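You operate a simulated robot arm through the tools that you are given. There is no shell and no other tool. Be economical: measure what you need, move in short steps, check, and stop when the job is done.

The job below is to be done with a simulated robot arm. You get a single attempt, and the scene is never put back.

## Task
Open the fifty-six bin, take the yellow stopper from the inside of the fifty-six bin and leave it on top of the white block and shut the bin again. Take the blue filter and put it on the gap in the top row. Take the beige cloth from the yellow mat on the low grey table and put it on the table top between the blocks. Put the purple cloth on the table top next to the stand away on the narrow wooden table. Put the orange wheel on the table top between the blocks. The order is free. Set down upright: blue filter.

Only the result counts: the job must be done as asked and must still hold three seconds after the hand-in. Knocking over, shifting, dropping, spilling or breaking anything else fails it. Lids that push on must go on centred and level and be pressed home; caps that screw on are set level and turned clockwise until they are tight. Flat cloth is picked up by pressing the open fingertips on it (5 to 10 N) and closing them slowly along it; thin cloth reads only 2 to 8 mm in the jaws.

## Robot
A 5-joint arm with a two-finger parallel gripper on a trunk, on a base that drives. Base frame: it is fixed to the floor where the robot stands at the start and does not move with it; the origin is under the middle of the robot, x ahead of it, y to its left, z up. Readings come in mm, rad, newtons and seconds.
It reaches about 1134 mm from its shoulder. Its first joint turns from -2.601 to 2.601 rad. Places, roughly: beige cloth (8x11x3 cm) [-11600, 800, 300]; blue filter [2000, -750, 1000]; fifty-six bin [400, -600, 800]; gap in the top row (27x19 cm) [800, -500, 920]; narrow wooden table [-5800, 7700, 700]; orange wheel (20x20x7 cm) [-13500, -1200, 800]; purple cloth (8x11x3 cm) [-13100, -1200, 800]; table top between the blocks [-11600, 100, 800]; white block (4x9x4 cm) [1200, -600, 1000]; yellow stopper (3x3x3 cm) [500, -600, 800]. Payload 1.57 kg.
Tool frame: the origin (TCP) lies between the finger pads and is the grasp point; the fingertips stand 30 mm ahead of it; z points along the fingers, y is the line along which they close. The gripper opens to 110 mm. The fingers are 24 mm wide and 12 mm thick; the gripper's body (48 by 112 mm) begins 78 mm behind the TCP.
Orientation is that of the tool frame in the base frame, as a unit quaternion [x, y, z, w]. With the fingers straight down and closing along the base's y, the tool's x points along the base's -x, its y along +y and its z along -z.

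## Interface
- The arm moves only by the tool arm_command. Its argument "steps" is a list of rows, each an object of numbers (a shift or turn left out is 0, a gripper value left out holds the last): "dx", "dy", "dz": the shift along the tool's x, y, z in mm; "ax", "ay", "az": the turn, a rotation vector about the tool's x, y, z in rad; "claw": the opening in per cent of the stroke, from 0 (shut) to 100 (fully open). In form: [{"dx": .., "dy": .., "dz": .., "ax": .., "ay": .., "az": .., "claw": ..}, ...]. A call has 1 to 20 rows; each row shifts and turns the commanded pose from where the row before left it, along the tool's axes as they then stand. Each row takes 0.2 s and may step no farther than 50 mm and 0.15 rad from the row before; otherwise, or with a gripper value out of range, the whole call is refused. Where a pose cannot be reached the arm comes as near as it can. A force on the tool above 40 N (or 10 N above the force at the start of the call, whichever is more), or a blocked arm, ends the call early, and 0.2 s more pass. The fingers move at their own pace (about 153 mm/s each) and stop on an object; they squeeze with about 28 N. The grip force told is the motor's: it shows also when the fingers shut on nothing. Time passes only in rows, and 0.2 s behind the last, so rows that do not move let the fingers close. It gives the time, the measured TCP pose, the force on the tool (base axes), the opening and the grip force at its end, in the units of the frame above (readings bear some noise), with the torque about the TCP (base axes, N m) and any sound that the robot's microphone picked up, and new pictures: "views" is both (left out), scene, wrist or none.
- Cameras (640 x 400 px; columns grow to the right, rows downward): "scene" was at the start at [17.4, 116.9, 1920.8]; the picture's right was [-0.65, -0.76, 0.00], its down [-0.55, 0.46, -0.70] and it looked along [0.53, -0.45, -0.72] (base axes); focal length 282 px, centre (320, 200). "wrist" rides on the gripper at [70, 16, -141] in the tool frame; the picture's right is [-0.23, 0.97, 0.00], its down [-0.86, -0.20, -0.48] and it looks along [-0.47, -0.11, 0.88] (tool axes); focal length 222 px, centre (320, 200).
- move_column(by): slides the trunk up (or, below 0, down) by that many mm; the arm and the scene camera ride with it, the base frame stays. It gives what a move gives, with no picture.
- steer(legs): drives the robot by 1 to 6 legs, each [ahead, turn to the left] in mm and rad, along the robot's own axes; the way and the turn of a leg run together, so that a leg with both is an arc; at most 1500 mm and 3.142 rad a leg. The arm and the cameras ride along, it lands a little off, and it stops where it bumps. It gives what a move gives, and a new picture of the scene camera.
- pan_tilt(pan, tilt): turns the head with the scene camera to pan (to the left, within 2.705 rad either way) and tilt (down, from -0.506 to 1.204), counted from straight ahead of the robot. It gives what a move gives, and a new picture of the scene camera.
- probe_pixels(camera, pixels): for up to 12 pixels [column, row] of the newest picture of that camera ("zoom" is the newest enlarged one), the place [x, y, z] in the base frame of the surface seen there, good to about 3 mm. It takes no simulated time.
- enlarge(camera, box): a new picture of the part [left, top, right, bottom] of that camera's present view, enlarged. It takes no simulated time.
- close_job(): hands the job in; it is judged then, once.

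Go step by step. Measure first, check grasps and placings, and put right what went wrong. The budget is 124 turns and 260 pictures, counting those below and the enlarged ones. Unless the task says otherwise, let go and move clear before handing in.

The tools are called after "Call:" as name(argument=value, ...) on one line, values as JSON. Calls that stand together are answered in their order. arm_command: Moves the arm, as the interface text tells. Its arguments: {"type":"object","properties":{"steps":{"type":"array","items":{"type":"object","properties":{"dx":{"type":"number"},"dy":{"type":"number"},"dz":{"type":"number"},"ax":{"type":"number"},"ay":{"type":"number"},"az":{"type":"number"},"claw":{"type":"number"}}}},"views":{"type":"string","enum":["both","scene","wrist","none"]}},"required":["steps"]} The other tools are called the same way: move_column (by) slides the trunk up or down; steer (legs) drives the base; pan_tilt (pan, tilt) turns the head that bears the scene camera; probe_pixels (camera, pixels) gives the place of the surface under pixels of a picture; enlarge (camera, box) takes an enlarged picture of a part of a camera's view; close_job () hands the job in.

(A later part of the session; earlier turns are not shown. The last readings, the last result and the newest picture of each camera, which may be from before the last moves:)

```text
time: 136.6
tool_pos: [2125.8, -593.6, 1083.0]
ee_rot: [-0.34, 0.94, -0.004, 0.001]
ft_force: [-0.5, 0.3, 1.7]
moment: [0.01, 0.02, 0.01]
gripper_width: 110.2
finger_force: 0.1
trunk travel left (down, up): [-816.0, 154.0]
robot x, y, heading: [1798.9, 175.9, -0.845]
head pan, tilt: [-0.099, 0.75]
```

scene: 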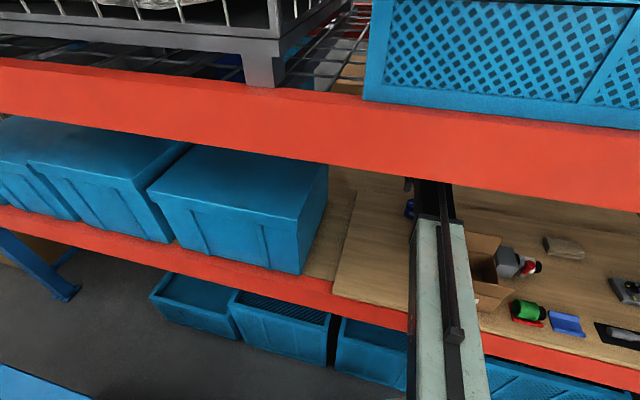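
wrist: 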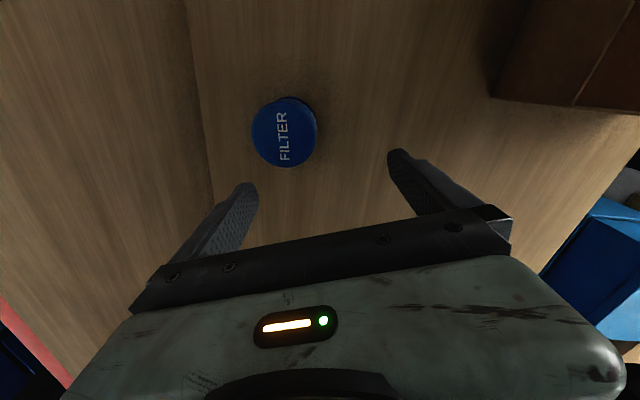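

Filter top visible at wrist (285,132); probe its edges.

Call:
probe_pixels(camera="wrist", pixels=[[285, 132], [256, 132], [312, 132], [285, 105], [285, 160], [450, 60], [520, 95]])

```text
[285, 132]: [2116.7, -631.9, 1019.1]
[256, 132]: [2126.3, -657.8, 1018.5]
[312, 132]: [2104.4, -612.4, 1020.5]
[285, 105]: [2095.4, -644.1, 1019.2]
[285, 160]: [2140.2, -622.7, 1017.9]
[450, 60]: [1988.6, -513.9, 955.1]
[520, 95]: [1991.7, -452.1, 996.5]
```

Filter centre (2117,-634). Move over it and lower the trunk to TCP z≈990, then check before closing.

Call:
arm_command(steps=[{"dx": 16.4, "dy": -12.7}, {"dx": 16.3, "dy": -12.6}], views="none")

Call:
move_column(by=-93)

Call:
arm_command(steps=[{}], views="both")

```text
time: 137.2
tool_pos: [2117.8, -634.0, 1081.5]
ee_rot: [-0.341, 0.94, -0.003, 0.001]
ft_force: [0.3, -0.7, -0.6]
moment: [0.03, -0.02, 0.0]
gripper_width: 110.0
finger_force: 0.1
trunk travel left (down, up): [-816.0, 154.0]
robot x, y, heading: [1802.1, 173.9, -0.849]
head pan, tilt: [-0.099, 0.75]
```

```text
time: 138.5
tool_pos: [2117.7, -633.9, 989.6]
ee_rot: [-0.34, 0.94, -0.003, 0.001]
ft_force: [0.3, -0.8, -0.1]
moment: [0.01, 0.0, 0.01]
gripper_width: 109.9
finger_force: 0.1
trunk travel left (down, up): [-723.0, 247.0]
robot x, y, heading: [1800.8, 179.2, -0.843]
head pan, tilt: [-0.099, 0.75]
```

```text
time: 138.9
tool_pos: [2117.6, -633.0, 990.3]
ee_rot: [-0.341, 0.94, -0.003, 0.001]
ft_force: [0.1, 0.2, 0.5]
moment: [0.0, -0.01, -0.01]
gripper_width: 109.9
finger_force: 0.1
trunk travel left (down, up): [-723.0, 247.0]
robot x, y, heading: [1806.0, 176.0, -0.841]
head pan, tilt: [-0.099, 0.75]
```

scene: 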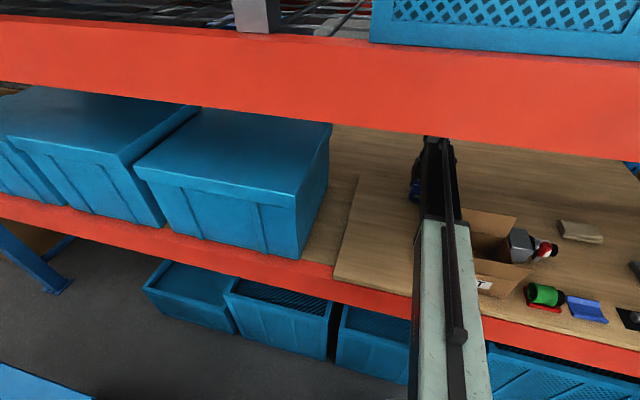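
wrist: 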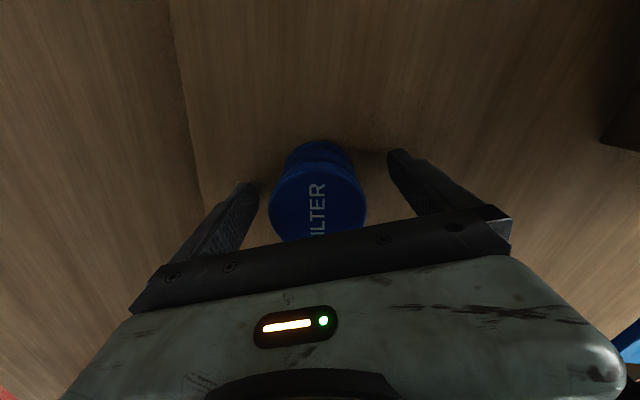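

Filter sits between the fingers. Close, then lift 60 mm.

Call:
arm_command(steps=[{"claw": 40}, {"claw": 20}, {"claw": 0}, {}, {}], views="none")

Call:
move_column(by=70)

Call:
arm_command(steps=[{}], views="wrist")

```text
time: 140.1
tool_pos: [2118.5, -633.1, 990.0]
ee_rot: [-0.341, 0.94, -0.003, 0.001]
ft_force: [-0.7, 0.7, 0.7]
moment: [0.02, 0.03, 0.03]
gripper_width: 57.3
finger_force: 28.3
trunk travel left (down, up): [-723.0, 247.0]
robot x, y, heading: [1797.6, 175.6, -0.844]
head pan, tilt: [-0.099, 0.75]
```

```text
time: 141.2
tool_pos: [2118.4, -635.2, 1060.4]
ee_rot: [-0.34, 0.94, -0.004, 0.001]
ft_force: [0.2, 0.6, -0.2]
moment: [0.01, -0.02, 0.04]
gripper_width: 57.2
finger_force: 27.3
trunk travel left (down, up): [-793.0, 177.0]
robot x, y, heading: [1799.9, 175.8, -0.844]
head pan, tilt: [-0.099, 0.75]
```

```text
time: 141.6
tool_pos: [2118.1, -632.6, 1060.5]
ee_rot: [-0.341, 0.94, -0.003, 0.001]
ft_force: [0.4, -0.4, -0.2]
moment: [-0.01, 0.01, -0.02]
gripper_width: 57.3
finger_force: 27.9
trunk travel left (down, up): [-793.0, 177.0]
robot x, y, heading: [1798.7, 174.5, -0.845]
head pan, tilt: [-0.099, 0.75]
```

wrist: 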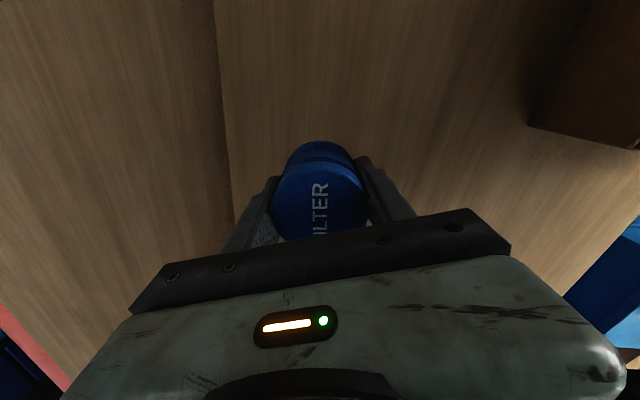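

Held (57 mm). Retrace out of the shelf, back the base off, then travel to the gap in the bin rack.

Call:
arm_command(steps=[{"dx": -31.3, "dy": 27.4}, {"dx": -31.3, "dy": 27.4}, {"dx": -31.3, "dy": 27.4}, {"dx": -31.3, "dy": 27.4}, {"dx": -31.3, "dy": 27.4}, {"dx": -31.3, "dy": 27.4}, {"dx": -31.3, "dy": 27.4}], views="scene")

Call:
steer(legs=[[-370, 0], [0, 0.809], [-1169, 0], [0, -1.155]])

Call:
pan_tilt(pan=0.0, tilt=0.75)

```text
time: 143.2
tool_pos: [2161.9, -344.8, 1059.4]
ee_rot: [-0.34, 0.94, -0.003, 0.001]
ft_force: [0.3, 0.1, -0.4]
moment: [0.03, 0.01, -0.04]
gripper_width: 57.5
finger_force: 28.2
trunk travel left (down, up): [-793.0, 177.0]
robot x, y, heading: [1799.3, 173.9, -0.846]
head pan, tilt: [-0.099, 0.75]
```

scene: 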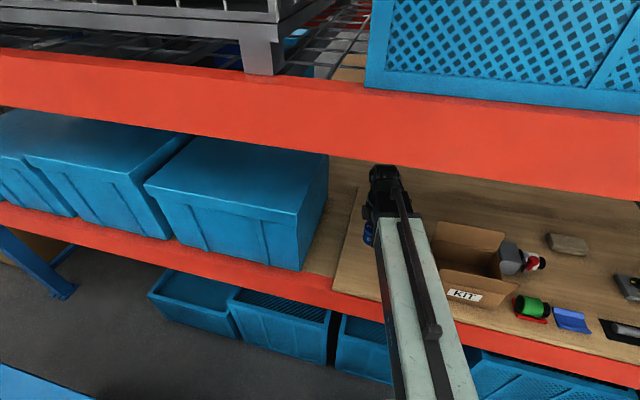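

```text
time: 156.1
tool_pos: [542.2, -121.3, 1059.7]
ee_rot: [-0.169, 0.986, -0.005, 0.0]
ft_force: [0.2, 0.7, -0.5]
moment: [-0.01, 0.02, 0.0]
gripper_width: 57.3
finger_force: 27.9
trunk travel left (down, up): [-793.0, 177.0]
robot x, y, heading: [399.1, 502.2, -1.192]
head pan, tilt: [-0.099, 0.75]
```

scene: 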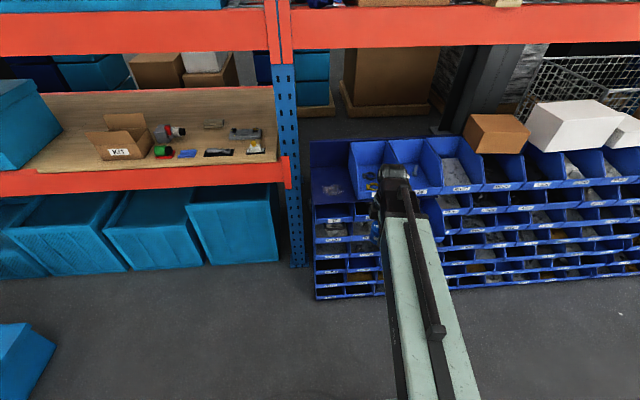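

```text
time: 156.8
tool_pos: [545.4, -120.6, 1059.4]
ee_rot: [-0.169, 0.986, -0.004, 0.0]
ft_force: [0.6, -0.9, 0.1]
moment: [-0.02, 0.0, 0.0]
gripper_width: 57.3
finger_force: 27.6
trunk travel left (down, up): [-793.0, 177.0]
robot x, y, heading: [400.4, 499.2, -1.19]
head pan, tilt: [0.0, 0.75]
```

scene: 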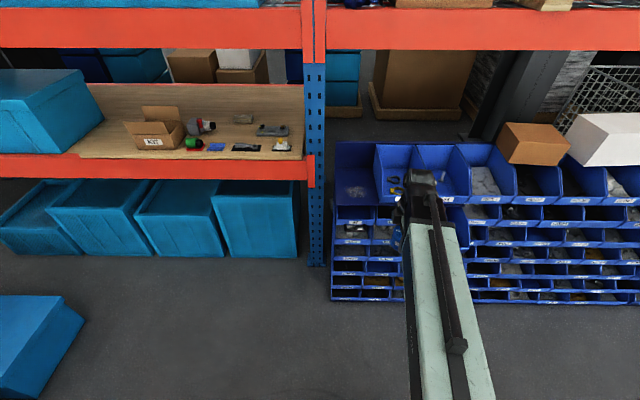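

Robot (400,499), gap at scene (357,185). Enlarge and probe the gap.

Call:
enlarge(camera="scene", box=[300, 130, 440, 230])

Call:
probe_pixels(camera="scene", pixels=[[340, 203], [375, 203], [340, 175], [372, 172], [357, 188], [357, 172], [378, 195], [378, 160], [330, 190], [357, 150]])

```text
4.00 times, centred on (370, 180) of scene
```

zoom: 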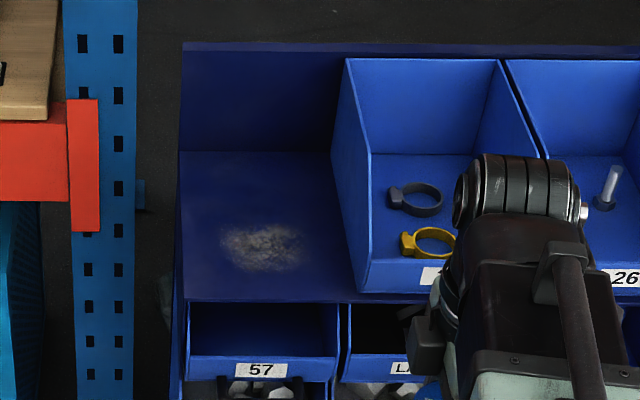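

```text
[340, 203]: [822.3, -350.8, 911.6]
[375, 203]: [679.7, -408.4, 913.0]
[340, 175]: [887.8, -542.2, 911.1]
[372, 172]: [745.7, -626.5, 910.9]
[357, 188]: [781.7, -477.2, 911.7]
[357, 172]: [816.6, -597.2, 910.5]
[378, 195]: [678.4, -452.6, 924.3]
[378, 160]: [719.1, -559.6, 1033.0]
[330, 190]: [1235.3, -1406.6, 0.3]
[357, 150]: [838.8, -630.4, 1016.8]
```

Gap floor z 911.5, centre ≈(785,-487). Raise 60 mm, drive 200 mm ahead, then swing over the gap.

Call:
move_column(by=60)

Call:
steer(legs=[[200, 0]])

```text
time: 157.8
tool_pos: [543.1, -120.6, 1119.8]
ee_rot: [-0.169, 0.986, -0.003, 0.001]
ft_force: [-0.4, 0.2, -1.1]
moment: [0.01, 0.0, 0.03]
gripper_width: 57.3
finger_force: 28.0
trunk travel left (down, up): [-853.0, 117.0]
robot x, y, heading: [402.7, 500.9, -1.192]
head pan, tilt: [0.0, 0.75]
```

```text
time: 159.3
tool_pos: [618.8, -307.9, 1120.7]
ee_rot: [-0.17, 0.986, -0.003, 0.001]
ft_force: [-0.6, 0.2, -0.1]
moment: [0.04, -0.06, -0.02]
gripper_width: 56.9
finger_force: 28.1
trunk travel left (down, up): [-853.0, 117.0]
robot x, y, heading: [474.6, 311.6, -1.193]
head pan, tilt: [0.0, 0.75]
```

scene: 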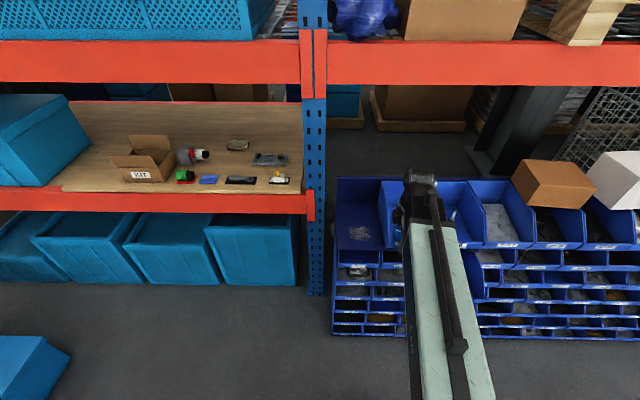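

Call:
arm_command(steps=[{"dx": -32.4}, {"dx": -32.4}, {"dx": -32.4}, {"dy": -44.5}, {"dy": -44.5}, {"dy": -44.5}, {"dy": -44.5}, {"dy": -44.4}], views="wrist")

Call:
move_column(by=-150)

Call:
arm_command(steps=[{}], views="both")

```text
time: 161.1
tool_pos: [785.0, -486.6, 1119.2]
ee_rot: [-0.169, 0.986, -0.002, 0.002]
ft_force: [0.8, 0.1, 0.5]
moment: [0.01, -0.01, -0.01]
gripper_width: 56.8
finger_force: 27.6
trunk travel left (down, up): [-853.0, 117.0]
robot x, y, heading: [474.5, 313.8, -1.188]
head pan, tilt: [0.0, 0.75]
```

wrist: 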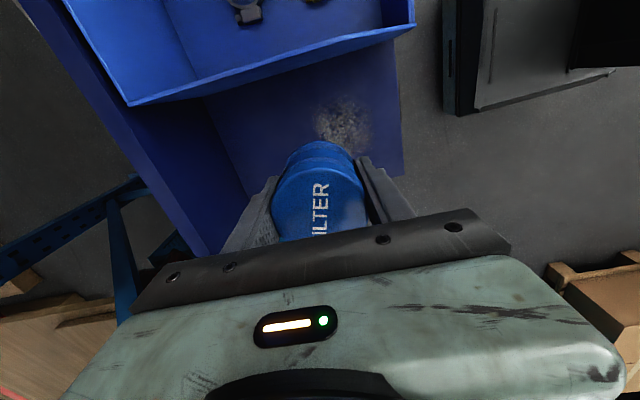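

```text
time: 162.9
tool_pos: [784.8, -484.9, 969.5]
ee_rot: [-0.169, 0.986, -0.004, 0.001]
ft_force: [0.4, 1.0, -0.3]
moment: [0.05, 0.0, 0.0]
gripper_width: 57.1
finger_force: 27.6
trunk travel left (down, up): [-703.0, 267.0]
robot x, y, heading: [475.7, 313.7, -1.191]
head pan, tilt: [0.0, 0.75]
```

```text
time: 163.3
tool_pos: [785.5, -484.5, 970.6]
ee_rot: [-0.168, 0.986, -0.004, 0.0]
ft_force: [-0.5, -0.8, -0.9]
moment: [0.03, 0.0, 0.01]
gripper_width: 57.4
finger_force: 28.0
trunk travel left (down, up): [-703.0, 267.0]
robot x, y, heading: [476.6, 312.3, -1.191]
head pan, tilt: [0.0, 0.75]
```

scene: 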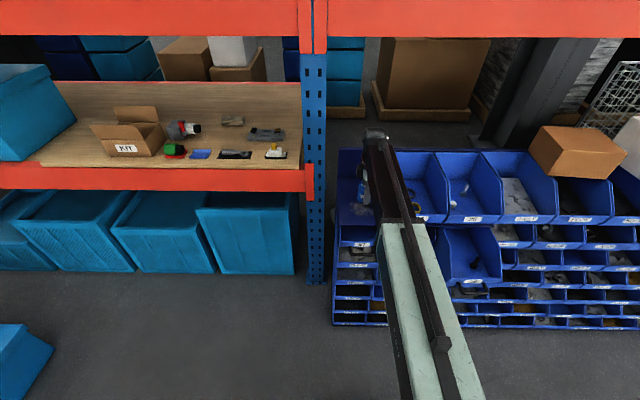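
wrist: 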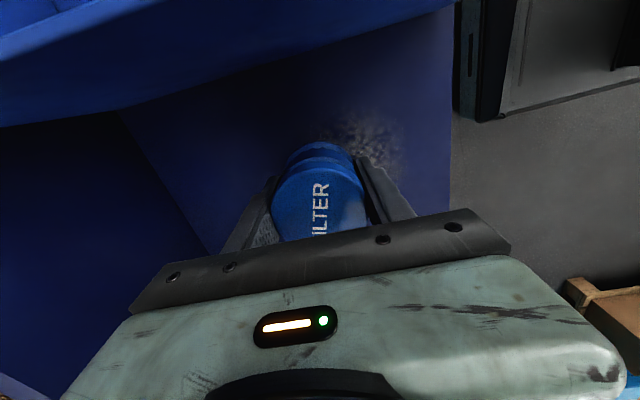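

Over the gap, with 22 mm to go. Lower to contact.

Call:
move_column(by=-20)

Call:
move_column(by=-2.5)

```text
time: 164.0
tool_pos: [785.2, -484.4, 950.9]
ee_rot: [-0.169, 0.986, -0.004, 0.0]
ft_force: [0.2, -0.6, -0.3]
moment: [-0.01, 0.02, -0.02]
gripper_width: 57.0
finger_force: 28.3
trunk travel left (down, up): [-683.0, 287.0]
robot x, y, heading: [476.8, 310.1, -1.189]
head pan, tilt: [0.0, 0.75]
```

```text
time: 164.5
tool_pos: [784.9, -482.9, 950.0]
ee_rot: [-0.169, 0.986, -0.003, 0.001]
ft_force: [0.7, -2.6, 12.2]
moment: [0.17, 0.09, 0.01]
gripper_width: 57.3
finger_force: 28.1
trunk travel left (down, up): [-681.0, 289.0]
robot x, y, heading: [476.5, 314.3, -1.193]
head pan, tilt: [0.0, 0.75]
```

Contact at 12 N. Release gradually and raise straight up.

Call:
arm_command(steps=[{"claw": 55}, {"claw": 65}, {"claw": 85}, {"claw": 100}, {}], views="none")

Call:
move_column(by=190)

Call:
arm_command(steps=[{"dy": 44.5}, {"dy": 44.5}, {"dy": 44.5}, {"dy": 44.5}, {"dy": 44.5}], views="both")

Call:
enlarge(camera="scene", box=[300, 130, 500, 290])

```text
time: 165.7
tool_pos: [785.7, -484.3, 948.6]
ee_rot: [-0.168, 0.986, -0.003, 0.0]
ft_force: [-0.3, -1.0, -0.8]
moment: [-0.01, -0.01, -0.01]
gripper_width: 109.8
finger_force: 0.0
trunk travel left (down, up): [-681.0, 289.0]
robot x, y, heading: [473.2, 314.5, -1.187]
head pan, tilt: [0.0, 0.75]
```

```text
time: 167.8
tool_pos: [785.5, -484.0, 1139.3]
ee_rot: [-0.17, 0.985, -0.003, 0.0]
ft_force: [-0.1, 0.4, -0.1]
moment: [0.0, 0.03, 0.03]
gripper_width: 110.1
finger_force: 0.1
trunk travel left (down, up): [-871.0, 99.0]
robot x, y, heading: [472.1, 318.5, -1.196]
head pan, tilt: [0.0, 0.75]
```

```text
time: 169.0
tool_pos: [709.7, -272.5, 1139.4]
ee_rot: [-0.169, 0.986, -0.004, 0.0]
ft_force: [0.0, 0.3, -0.5]
moment: [0.0, -0.04, -0.01]
gripper_width: 110.0
finger_force: 0.1
trunk travel left (down, up): [-871.0, 99.0]
robot x, y, heading: [473.6, 310.3, -1.194]
head pan, tilt: [0.0, 0.75]
```

scene: 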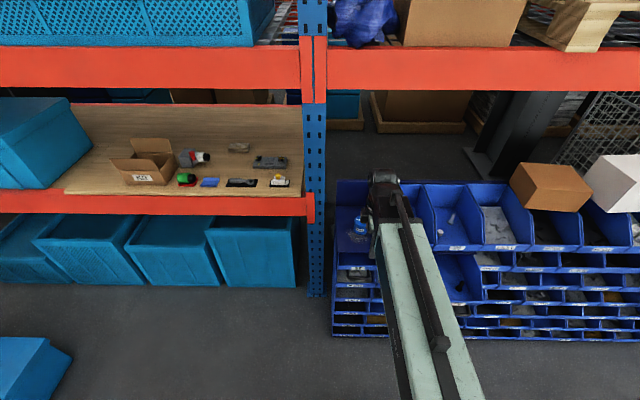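
wrist: 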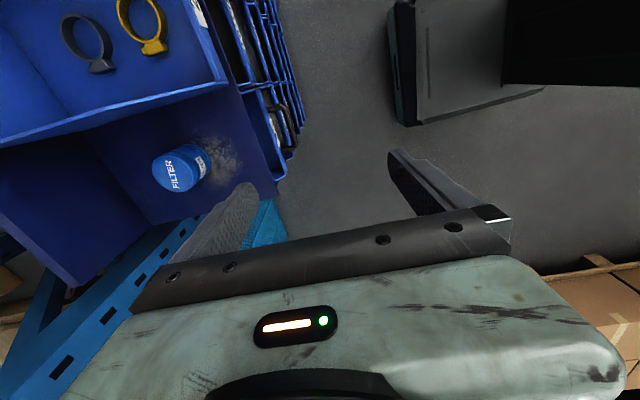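

```text
2.50 times, centred on (400, 210) of scene
```

zoom: 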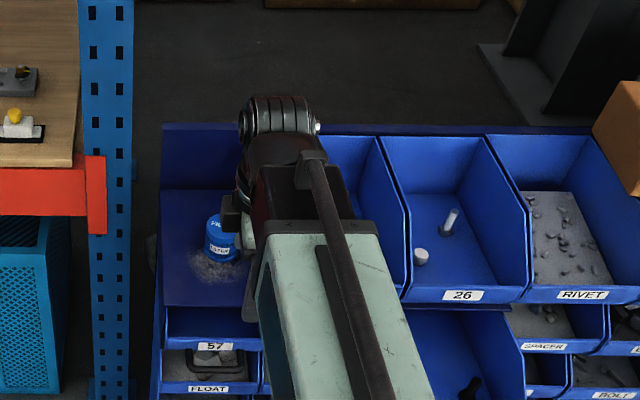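

The filter stands upright in the gap. Next, close bin 56: spin the closed fingers so the body is slim toward the rack, place them in front of the handle, and push.

Call:
arm_command(steps=[{"az": 0.1428, "claw": 0}, {"az": 0.1428}, {"az": 0.1428}, {"az": 0.1428}, {"az": 0.1428}, {"az": 0.1428}, {"az": 0.1428}, {"az": 0.1428}, {"az": 0.1428}, {"az": 0.1428}, {"az": 0.1428}], views="none")

Call:
arm_command(steps=[{"dx": 14.3, "dy": -42.8}, {"dx": 14.3, "dy": -42.8}, {"dx": 14.3, "dy": -42.8}, {"dx": 14.3, "dy": -42.8}, {"dx": 14.3, "dy": -42.8}, {"dx": 14.3, "dy": -42.8}, {"dx": 14.3, "dy": -42.8}, {"dx": 14.3, "dy": -42.8}, {"dx": 14.3, "dy": -42.8}], views="both")

```text
time: 171.4
tool_pos: [710.6, -274.1, 1137.4]
ee_rot: [0.579, 0.815, -0.002, 0.003]
ft_force: [0.0, 0.3, 0.4]
moment: [-0.01, 0.0, -0.04]
gripper_width: 0.0
finger_force: 21.3
trunk travel left (down, up): [-871.0, 99.0]
robot x, y, heading: [472.3, 308.8, -1.184]
head pan, tilt: [0.0, 0.75]
```

```text
time: 173.4
tool_pos: [302.7, -280.2, 1137.3]
ee_rot: [0.577, 0.817, -0.001, 0.003]
ft_force: [-0.3, 0.2, 0.2]
moment: [-0.01, -0.02, 0.01]
gripper_width: 0.0
finger_force: 21.4
trunk travel left (down, up): [-871.0, 99.0]
robot x, y, heading: [476.1, 311.5, -1.187]
head pan, tilt: [0.0, 0.75]
```

scene: 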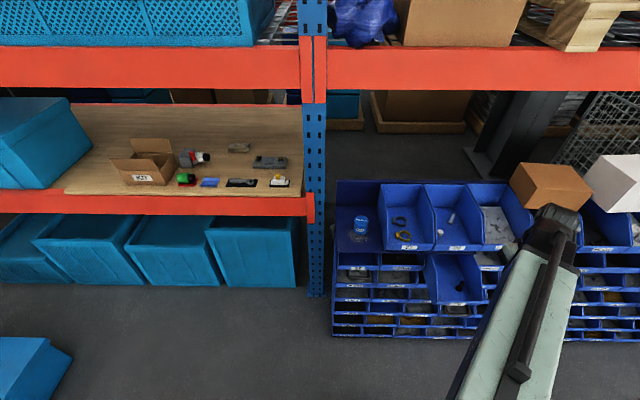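
wrist: 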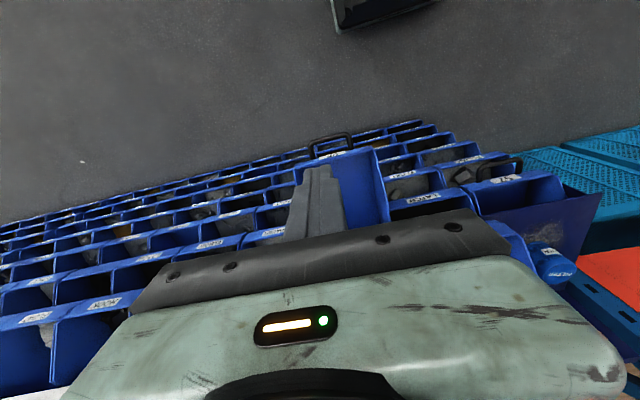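

Probe the handle bar now (wrist ~(330,138)).

Call:
enlarge(camera="wrist", box=[270, 110, 430, 230])

Call:
probe_pixels(camera="wrist", pixels=[[330, 138], [322, 140], [340, 136], [348, 136], [335, 160], [370, 150]])

```text
3.33 times, centred on (350, 170) of wrist
```

zoom: 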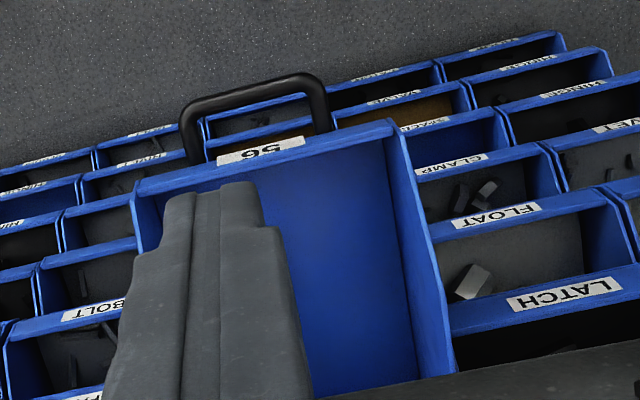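

```text
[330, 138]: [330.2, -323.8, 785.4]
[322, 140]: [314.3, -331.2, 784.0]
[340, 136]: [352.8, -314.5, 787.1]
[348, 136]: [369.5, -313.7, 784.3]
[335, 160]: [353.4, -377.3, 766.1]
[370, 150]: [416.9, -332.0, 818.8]
```

Bar centre is at ≈(330,-325,780). Shift 10 mm to centre on it and lower the trunk in front of it.

Call:
arm_command(steps=[{"dy": 10}], views="none")

Call:
move_column(by=-347)

Call:
arm_command(steps=[{"dx": -10}], views="both")

```text
time: 173.8
tool_pos: [314.5, -276.7, 1138.0]
ee_rot: [0.578, 0.816, -0.003, 0.002]
ft_force: [0.8, -0.2, 0.3]
moment: [0.02, -0.01, 0.0]
gripper_width: 0.0
finger_force: 21.8
trunk travel left (down, up): [-871.0, 99.0]
robot x, y, heading: [474.5, 312.0, -1.192]
head pan, tilt: [0.0, 0.75]
```

```text
time: 177.2
tool_pos: [313.4, -277.2, 790.5]
ee_rot: [0.577, 0.817, -0.002, 0.003]
ft_force: [0.6, 0.4, -0.8]
moment: [0.01, -0.01, -0.02]
gripper_width: 0.0
finger_force: 21.7
trunk travel left (down, up): [-524.0, 446.0]
robot x, y, heading: [476.5, 312.4, -1.192]
head pan, tilt: [0.0, 0.75]
```

```text
time: 177.6
tool_pos: [317.8, -286.1, 791.1]
ee_rot: [0.577, 0.817, -0.002, 0.004]
ft_force: [0.2, -0.5, -0.3]
moment: [-0.02, 0.01, 0.04]
gripper_width: 0.0
finger_force: 21.6
trunk travel left (down, up): [-524.0, 446.0]
robot x, y, heading: [474.2, 315.0, -1.19]
head pan, tilt: [0.0, 0.75]
```

scene: 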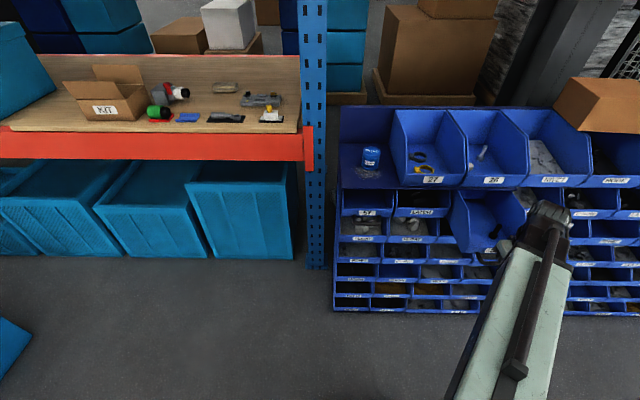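
wrist: 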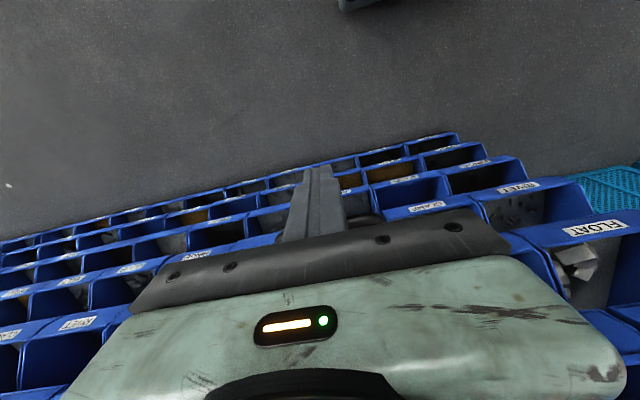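

Fingers are in front of the bar. Push 120 mm inward.

Call:
arm_command(steps=[{"dx": -12}, {"dx": -12}, {"dx": -12}, {"dx": -12}, {"dx": -12}, {"dx": -12}, {"dx": -12}, {"dx": -12}, {"dx": -12}, {"dx": -12}], views="scene")

Call:
enlarge(camera="scene", box=[420, 150, 600, 290])

```text
time: 179.8
tool_pos: [357.8, -399.9, 791.6]
ee_rot: [0.577, 0.817, -0.002, 0.003]
ft_force: [0.0, 0.3, -0.7]
moment: [0.04, 0.0, -0.05]
gripper_width: 0.1
finger_force: 21.3
trunk travel left (down, up): [-524.0, 446.0]
robot x, y, heading: [472.2, 314.1, -1.188]
head pan, tilt: [0.0, 0.75]
```

scene: 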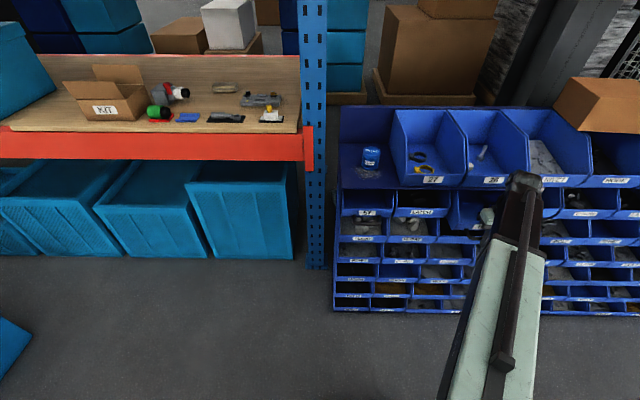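

```text
2.86 times, centred on (510, 220) of scene
```

zoom: 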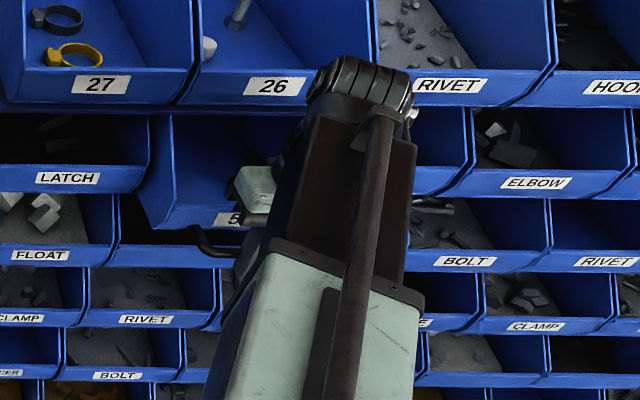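

Bin is moving in smoothly. Push the remaining ~59 mm in smaller steps.

Call:
arm_command(steps=[{"dx": -10}, {"dx": -10}, {"dx": -10}, {"dx": -10}, {"dx": -6}, {"dx": -4}, {"dx": -4}], views="scene")

Call:
enlarge(camera="scene", box=[420, 150, 600, 290])

```text
time: 181.3
tool_pos: [374.9, -450.6, 790.6]
ee_rot: [0.578, 0.816, -0.002, 0.003]
ft_force: [-0.3, 1.6, -0.4]
moment: [0.04, -0.06, -0.03]
gripper_width: 0.0
finger_force: 21.2
trunk travel left (down, up): [-524.0, 446.0]
robot x, y, heading: [472.6, 315.2, -1.187]
head pan, tilt: [0.0, 0.75]
```

scene: 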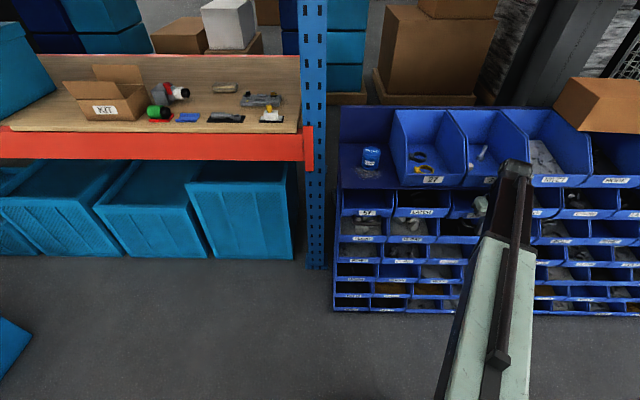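

```text
2.86 times, centred on (510, 220) of scene
```

zoom: 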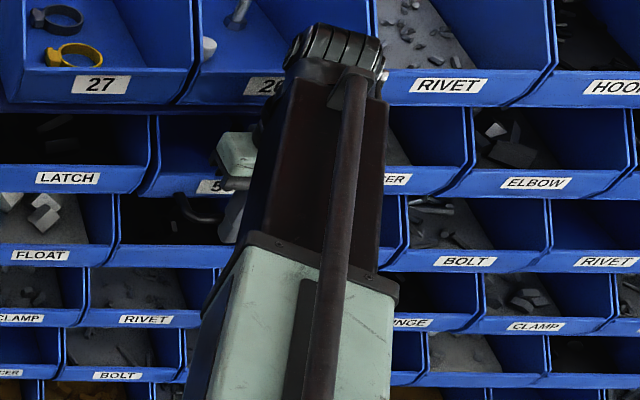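

Nearly flush. Push a few mm more until force rises.

Call:
arm_command(steps=[{"dx": -3}, {"dx": -3}, {"dx": -2}, {"dx": -2}], views="none")

Call:
enlarge(camera="scene", box=[450, 170, 530, 230])

```text
time: 182.4
tool_pos: [375.8, -456.1, 791.3]
ee_rot: [0.579, 0.816, 0.001, -0.001]
ft_force: [-2.3, 7.4, -2.0]
moment: [0.13, 0.05, 0.0]
gripper_width: 0.0
finger_force: 20.8
trunk travel left (down, up): [-524.0, 446.0]
robot x, y, heading: [474.1, 314.9, -1.19]
head pan, tilt: [0.0, 0.75]
stopped in row 4: the force on the tool passed its limit at 41 N (the readings are from after the stop); the commanded pose is now the measured one
```

```text
6.67 times, centred on (490, 200) of scene
```

zoom: 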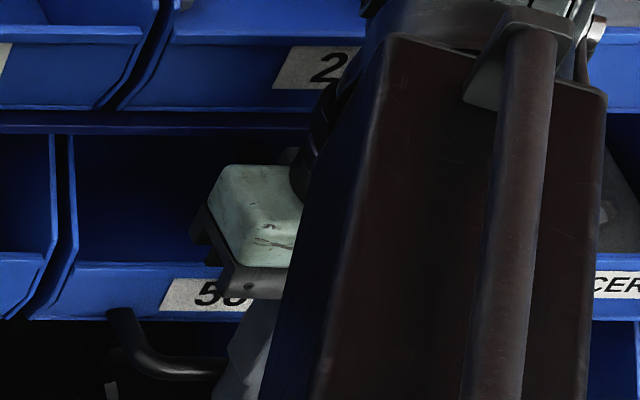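

The bin hit its stop (41 N), so it is shut. Back away and raise, then verify and look behind for the long drive.

Call:
arm_command(steps=[{"dx": 30}, {"dx": 40}, {"dx": 40}, {"dx": 40}], views="scene")

Call:
enlarge(camera="scene", box=[380, 140, 560, 260])

Call:
move_column(by=300)

Call:
pan_tilt(pan=-1.95, tilt=0.35)

```text
time: 183.4
tool_pos: [326.4, -314.4, 790.3]
ee_rot: [0.578, 0.816, 0.001, -0.001]
ft_force: [-0.1, -0.1, -0.7]
moment: [0.0, -0.03, 0.02]
gripper_width: 0.0
finger_force: 21.7
trunk travel left (down, up): [-524.0, 446.0]
robot x, y, heading: [470.7, 313.2, -1.189]
head pan, tilt: [0.0, 0.75]
```

scene: 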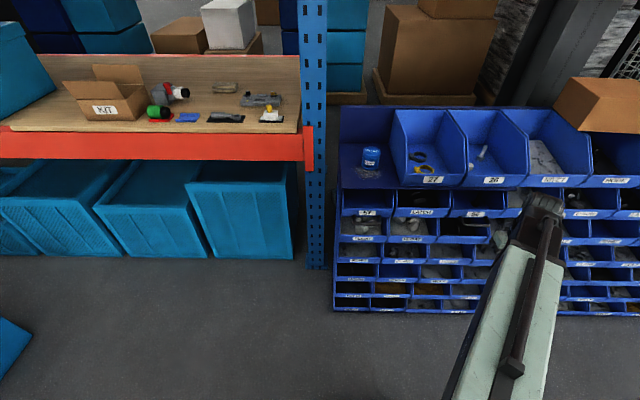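

```text
3.33 times, centred on (470, 200) of scene
```

zoom: 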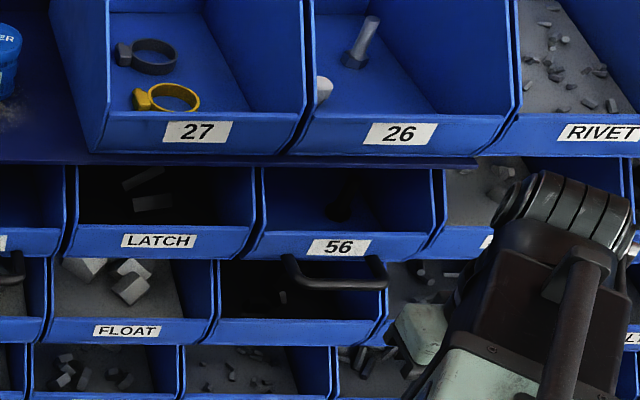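

```text
time: 186.4
tool_pos: [326.4, -313.8, 1091.7]
ee_rot: [0.578, 0.816, 0.0, -0.001]
ft_force: [-0.2, 0.4, -0.7]
moment: [0.03, -0.02, -0.01]
gripper_width: 0.0
finger_force: 21.7
trunk travel left (down, up): [-824.0, 146.0]
robot x, y, heading: [475.9, 315.3, -1.195]
head pan, tilt: [0.0, 0.75]
```

```text
time: 188.3
tool_pos: [325.0, -313.8, 1090.7]
ee_rot: [0.577, 0.816, 0.001, -0.001]
ft_force: [0.7, 0.3, 0.6]
moment: [-0.01, -0.02, 0.02]
gripper_width: 0.0
finger_force: 21.2
trunk travel left (down, up): [-824.0, 146.0]
robot x, y, heading: [476.6, 315.6, -1.187]
head pan, tilt: [-1.95, 0.351]
```

scene: 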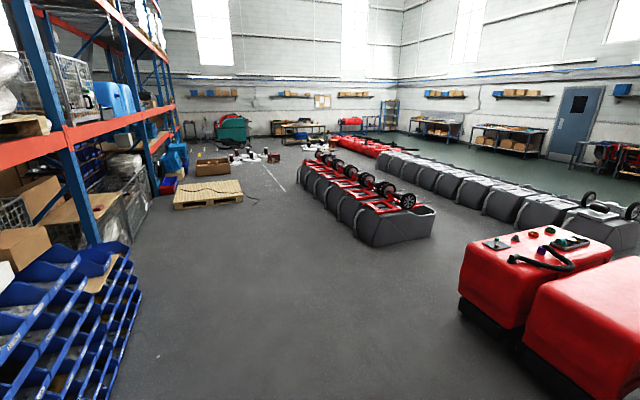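

Bin 56 is flush with its neighbours. The view along −x shows the aisle to the far tables; probe a few points to plan the route.

Call:
probe_pixels(camera="scene", pixels=[[235, 195], [175, 205], [245, 185], [290, 160], [385, 245], [435, 220], [310, 190], [270, 160], [300, 140], [250, 160], [460, 300], [230, 130]])

Call:
enlarge(camera="scene", box=[170, 80, 420, 220])

```text
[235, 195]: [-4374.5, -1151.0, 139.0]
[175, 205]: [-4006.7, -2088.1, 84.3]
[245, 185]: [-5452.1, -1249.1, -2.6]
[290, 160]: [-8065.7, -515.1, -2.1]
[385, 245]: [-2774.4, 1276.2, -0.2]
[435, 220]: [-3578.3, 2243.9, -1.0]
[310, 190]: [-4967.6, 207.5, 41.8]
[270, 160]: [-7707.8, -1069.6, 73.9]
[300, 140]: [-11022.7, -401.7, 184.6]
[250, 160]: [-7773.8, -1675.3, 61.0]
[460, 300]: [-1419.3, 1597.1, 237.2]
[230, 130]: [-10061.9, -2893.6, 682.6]
```

```text
2.56 times, centred on (295, 150) of scene
```

zoom: 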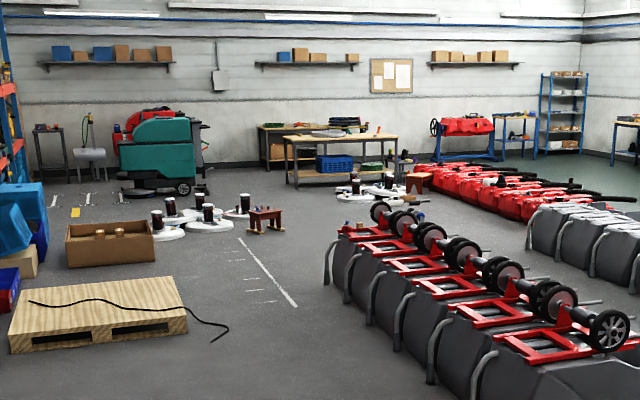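

The aisle midline runs through about (−4600,−450). Back off 250 mm, turn toward it, and drive.

Call:
steer(legs=[[-250, 0], [0, -1.754], [1500, 0], [1500, 0], [1500, 0], [580, 0]])

Call:
pan_tilt(pan=0.0, tilt=0.4)

Call:
probe_pixels(camera="scene", pixels=[[320, 200], [320, 300], [200, 200], [420, 200], [150, 250], [500, 250], [250, 150], [380, 150]])

```text
time: 218.3
tool_pos: [-5148.6, -425.7, 1090.6]
ee_rot: [0.995, 0.099, 0.001, 0.0]
ft_force: [-0.5, 0.3, -0.3]
moment: [0.01, -0.04, -0.03]
gripper_width: 0.0
finger_force: 21.0
trunk travel left (down, up): [-824.0, 146.0]
robot x, y, heading: [-4548.1, -663.6, -2.906]
head pan, tilt: [-1.95, 0.351]
```

scene: 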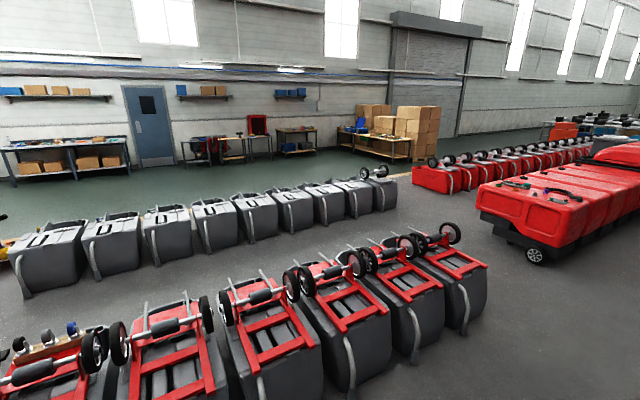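

```text
time: 220.2
tool_pos: [-5148.3, -427.0, 1091.6]
ee_rot: [0.995, 0.098, 0.002, 0.0]
ft_force: [-0.1, 0.1, -0.2]
moment: [-0.01, 0.03, 0.01]
gripper_width: 0.0
finger_force: 21.3
trunk travel left (down, up): [-824.0, 146.0]
robot x, y, heading: [-4545.2, -664.8, -2.905]
head pan, tilt: [0.0, 0.4]
```

scene: 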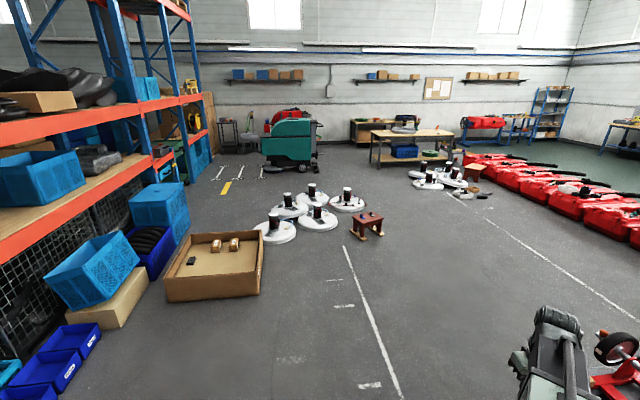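

```text
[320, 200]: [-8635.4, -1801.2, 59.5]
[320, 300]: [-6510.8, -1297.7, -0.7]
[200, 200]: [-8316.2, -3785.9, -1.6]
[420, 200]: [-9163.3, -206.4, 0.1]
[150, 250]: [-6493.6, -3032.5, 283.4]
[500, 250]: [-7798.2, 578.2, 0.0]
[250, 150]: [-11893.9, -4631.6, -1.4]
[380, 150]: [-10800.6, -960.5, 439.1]
```

Clear floor ahead; the workbench is at px (410,140). Enlarge it and probe the work area.

Call:
enlarge(camera="scene", box=[330, 80, 530, 220])

Call:
probe_pixels(camera="scene", pixels=[[370, 225], [440, 187], [420, 175], [475, 180], [410, 133], [375, 145], [450, 133], [385, 120], [440, 155], [405, 127], [470, 165], [485, 200]])

```text
2.86 times, centred on (430, 150) of scene
```

zoom: 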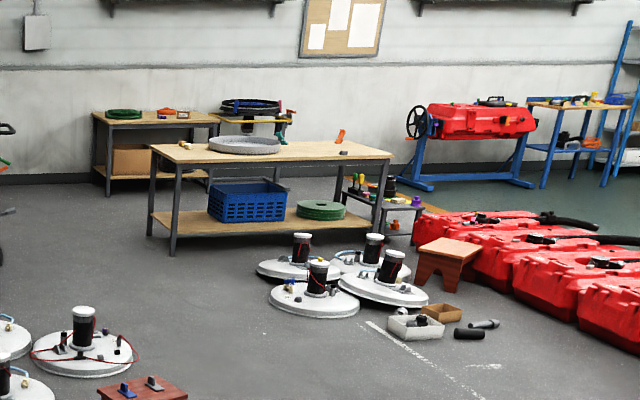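

```text
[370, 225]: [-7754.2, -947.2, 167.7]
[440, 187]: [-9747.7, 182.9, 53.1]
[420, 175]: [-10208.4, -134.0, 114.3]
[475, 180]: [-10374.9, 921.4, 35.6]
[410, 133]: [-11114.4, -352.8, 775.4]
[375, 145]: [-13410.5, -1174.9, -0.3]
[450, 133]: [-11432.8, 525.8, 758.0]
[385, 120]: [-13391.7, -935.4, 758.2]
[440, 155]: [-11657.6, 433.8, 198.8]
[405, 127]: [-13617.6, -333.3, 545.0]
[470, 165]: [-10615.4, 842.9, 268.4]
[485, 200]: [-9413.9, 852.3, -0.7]
```

Plan a dog-leg path around the stool (−7754,−947) and discs (−9750,180): via (−7700,−150) to about (−9060,−790).

Call:
steer(legs=[[0, -0.398], [1500, 0], [1500, 0], [197, 0], [0, 0.6], [1500, 0]])

Call:
pan_tilt(pan=-0.35, tilt=0.45)

Call:
enlarge(camera="scene", box=[120, 60, 440, 260])

```text
time: 245.8
tool_pos: [-9740.6, -573.3, 1090.8]
ee_rot: [0.985, 0.174, 0.001, -0.001]
ft_force: [-0.3, -0.4, 0.6]
moment: [-0.02, 0.01, 0.02]
gripper_width: 0.0
finger_force: 21.4
trunk travel left (down, up): [-824.0, 146.0]
robot x, y, heading: [-9107.3, -713.4, -2.751]
head pan, tilt: [0.0, 0.4]
```

scene: 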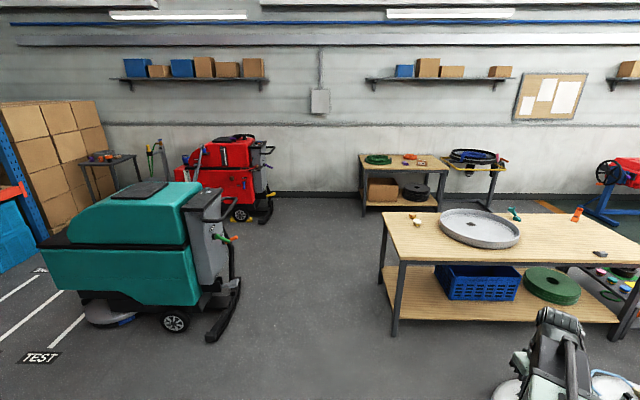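

```text
time: 246.7
tool_pos: [-9740.2, -572.8, 1091.2]
ee_rot: [0.985, 0.174, 0.0, 0.0]
ft_force: [0.1, 0.0, -0.5]
moment: [0.04, 0.01, -0.02]
gripper_width: 0.2
finger_force: 21.4
trunk travel left (down, up): [-824.0, 146.0]
robot x, y, heading: [-9110.6, -715.0, -2.752]
head pan, tilt: [-0.351, 0.45]
```

scene: 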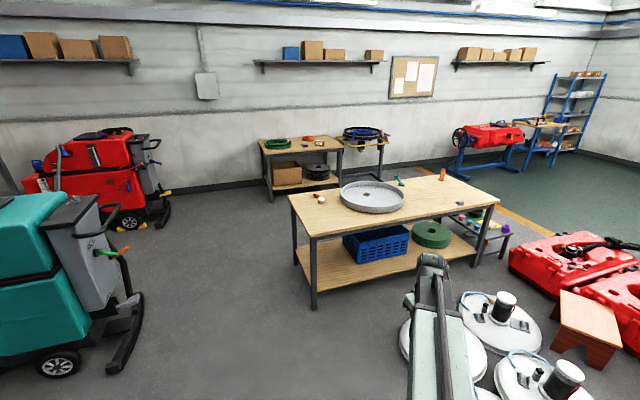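

```text
2.00 times, centred on (280, 160) of scene
```

zoom: 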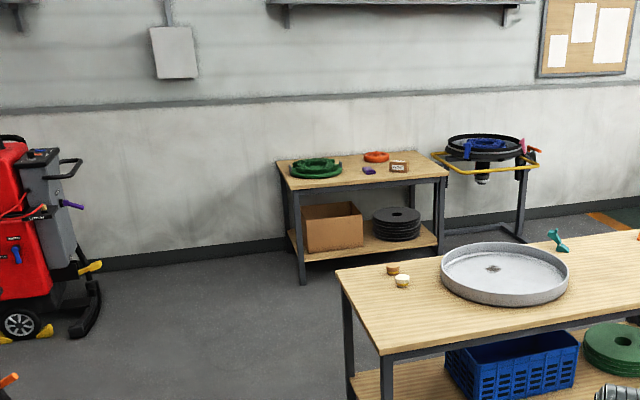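

Back table carries the orange wheel (zoom 375,157) and purple cloth (370,170); the low grey table is at scene (490,230). Probe positions.

Call:
probe_pixels(camera="zoom", pixels=[[376, 157], [370, 170], [398, 165], [318, 165], [290, 180], [445, 172], [280, 165], [430, 160], [560, 242], [400, 345], [340, 275], [300, 283]])

Call:
probe_pixels(camera="scene", pixels=[[290, 195], [315, 240], [495, 203], [415, 175], [460, 200], [440, 175], [400, 180], [490, 225], [505, 255], [480, 235], [510, 300], [430, 350]])

Call:
enlarge(camera="scene", box=[380, 150, 540, 260])

```text
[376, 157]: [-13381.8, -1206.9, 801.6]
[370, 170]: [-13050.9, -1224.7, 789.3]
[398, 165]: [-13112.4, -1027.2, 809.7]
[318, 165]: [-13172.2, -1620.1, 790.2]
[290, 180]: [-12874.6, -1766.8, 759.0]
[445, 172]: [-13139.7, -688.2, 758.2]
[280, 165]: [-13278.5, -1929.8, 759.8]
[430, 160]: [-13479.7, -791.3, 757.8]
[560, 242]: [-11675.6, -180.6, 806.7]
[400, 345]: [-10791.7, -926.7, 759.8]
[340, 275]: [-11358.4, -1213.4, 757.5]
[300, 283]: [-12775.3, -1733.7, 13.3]
```

```text
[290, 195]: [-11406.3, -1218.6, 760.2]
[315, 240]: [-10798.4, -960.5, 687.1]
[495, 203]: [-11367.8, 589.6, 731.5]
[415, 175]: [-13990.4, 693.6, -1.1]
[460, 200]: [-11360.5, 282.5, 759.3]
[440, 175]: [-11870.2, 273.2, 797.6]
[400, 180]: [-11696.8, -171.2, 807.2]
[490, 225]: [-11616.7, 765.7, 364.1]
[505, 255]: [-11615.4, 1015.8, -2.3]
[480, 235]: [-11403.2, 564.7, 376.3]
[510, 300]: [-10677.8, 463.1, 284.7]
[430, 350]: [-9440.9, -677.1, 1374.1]
```

```text
3.64 times, centred on (460, 205) of scene
```

zoom: 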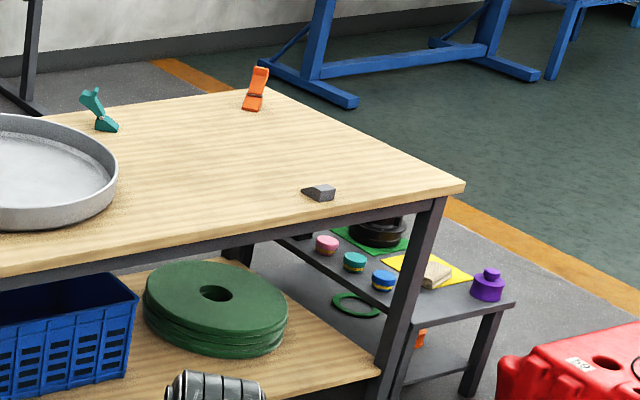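

The placing area is the right end of the front table (between teal, orange and grey pieces). The best access is from behind; check the passage between the green machine and the table's left end.

Call:
probe_pixels(camera="scene", pixels=[[125, 360], [142, 300], [100, 240], [150, 225], [315, 305], [295, 260], [215, 200], [380, 178], [440, 215], [395, 350], [170, 190], [350, 200]])

```text
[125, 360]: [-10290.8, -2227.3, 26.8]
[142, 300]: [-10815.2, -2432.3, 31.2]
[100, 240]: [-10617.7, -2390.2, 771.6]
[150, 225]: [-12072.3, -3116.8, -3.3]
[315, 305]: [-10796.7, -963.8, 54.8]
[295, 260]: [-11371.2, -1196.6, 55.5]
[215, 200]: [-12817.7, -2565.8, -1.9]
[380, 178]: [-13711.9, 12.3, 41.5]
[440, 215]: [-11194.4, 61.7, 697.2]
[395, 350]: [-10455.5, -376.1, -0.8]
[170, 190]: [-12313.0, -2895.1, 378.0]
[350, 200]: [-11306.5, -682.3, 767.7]
```

The passage is ~1.3 m wide. Drive via (−10600,−1650) to (−12150,−1750).

Call:
steer(legs=[[0, 0.171], [1500, 0], [259, 0], [0, -0.496], [1500, 0], [53, 0]])

Call:
pan_tilt(pan=-0.4, tilt=0.65)

Call:
enlarge(camera="scene", box=[160, 80, 480, 280])

```text
time: 264.9
tool_pos: [-12625.6, -1335.4, 1089.7]
ee_rot: [1.0, -0.014, 0.001, 0.0]
ft_force: [0.3, -0.3, 0.0]
moment: [0.01, -0.02, 0.01]
gripper_width: 0.0
finger_force: 21.6
trunk travel left (down, up): [-824.0, 146.0]
robot x, y, heading: [-12092.8, -1701.5, -3.14]
head pan, tilt: [-0.351, 0.45]
```

scene: 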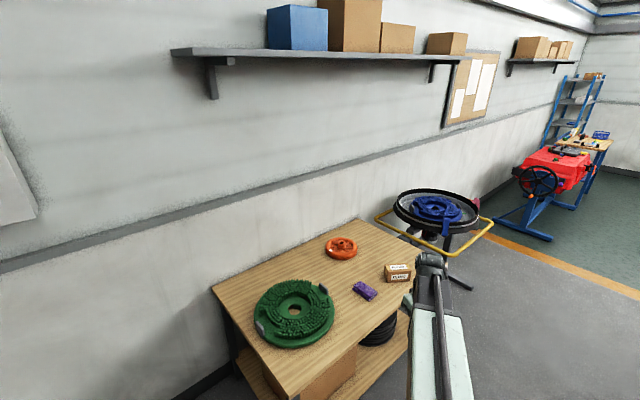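

```text
time: 265.6
tool_pos: [-12625.4, -1336.5, 1090.8]
ee_rot: [1.0, -0.014, 0.0, 0.0]
ft_force: [0.5, -0.7, 0.2]
moment: [0.01, 0.0, -0.01]
gripper_width: 0.0
finger_force: 21.3
trunk travel left (down, up): [-824.0, 146.0]
robot x, y, heading: [-12089.5, -1699.6, -3.132]
head pan, tilt: [-0.4, 0.649]
```

scene: 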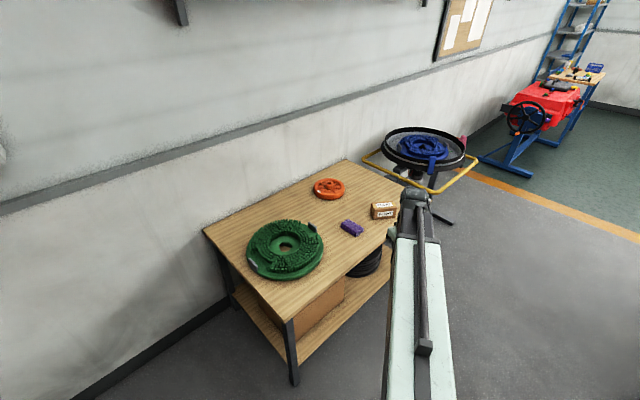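

```text
2.00 times, centred on (320, 180) of scene
```

zoom: 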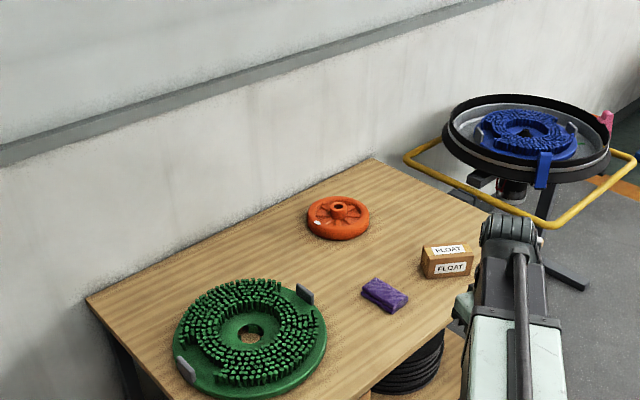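

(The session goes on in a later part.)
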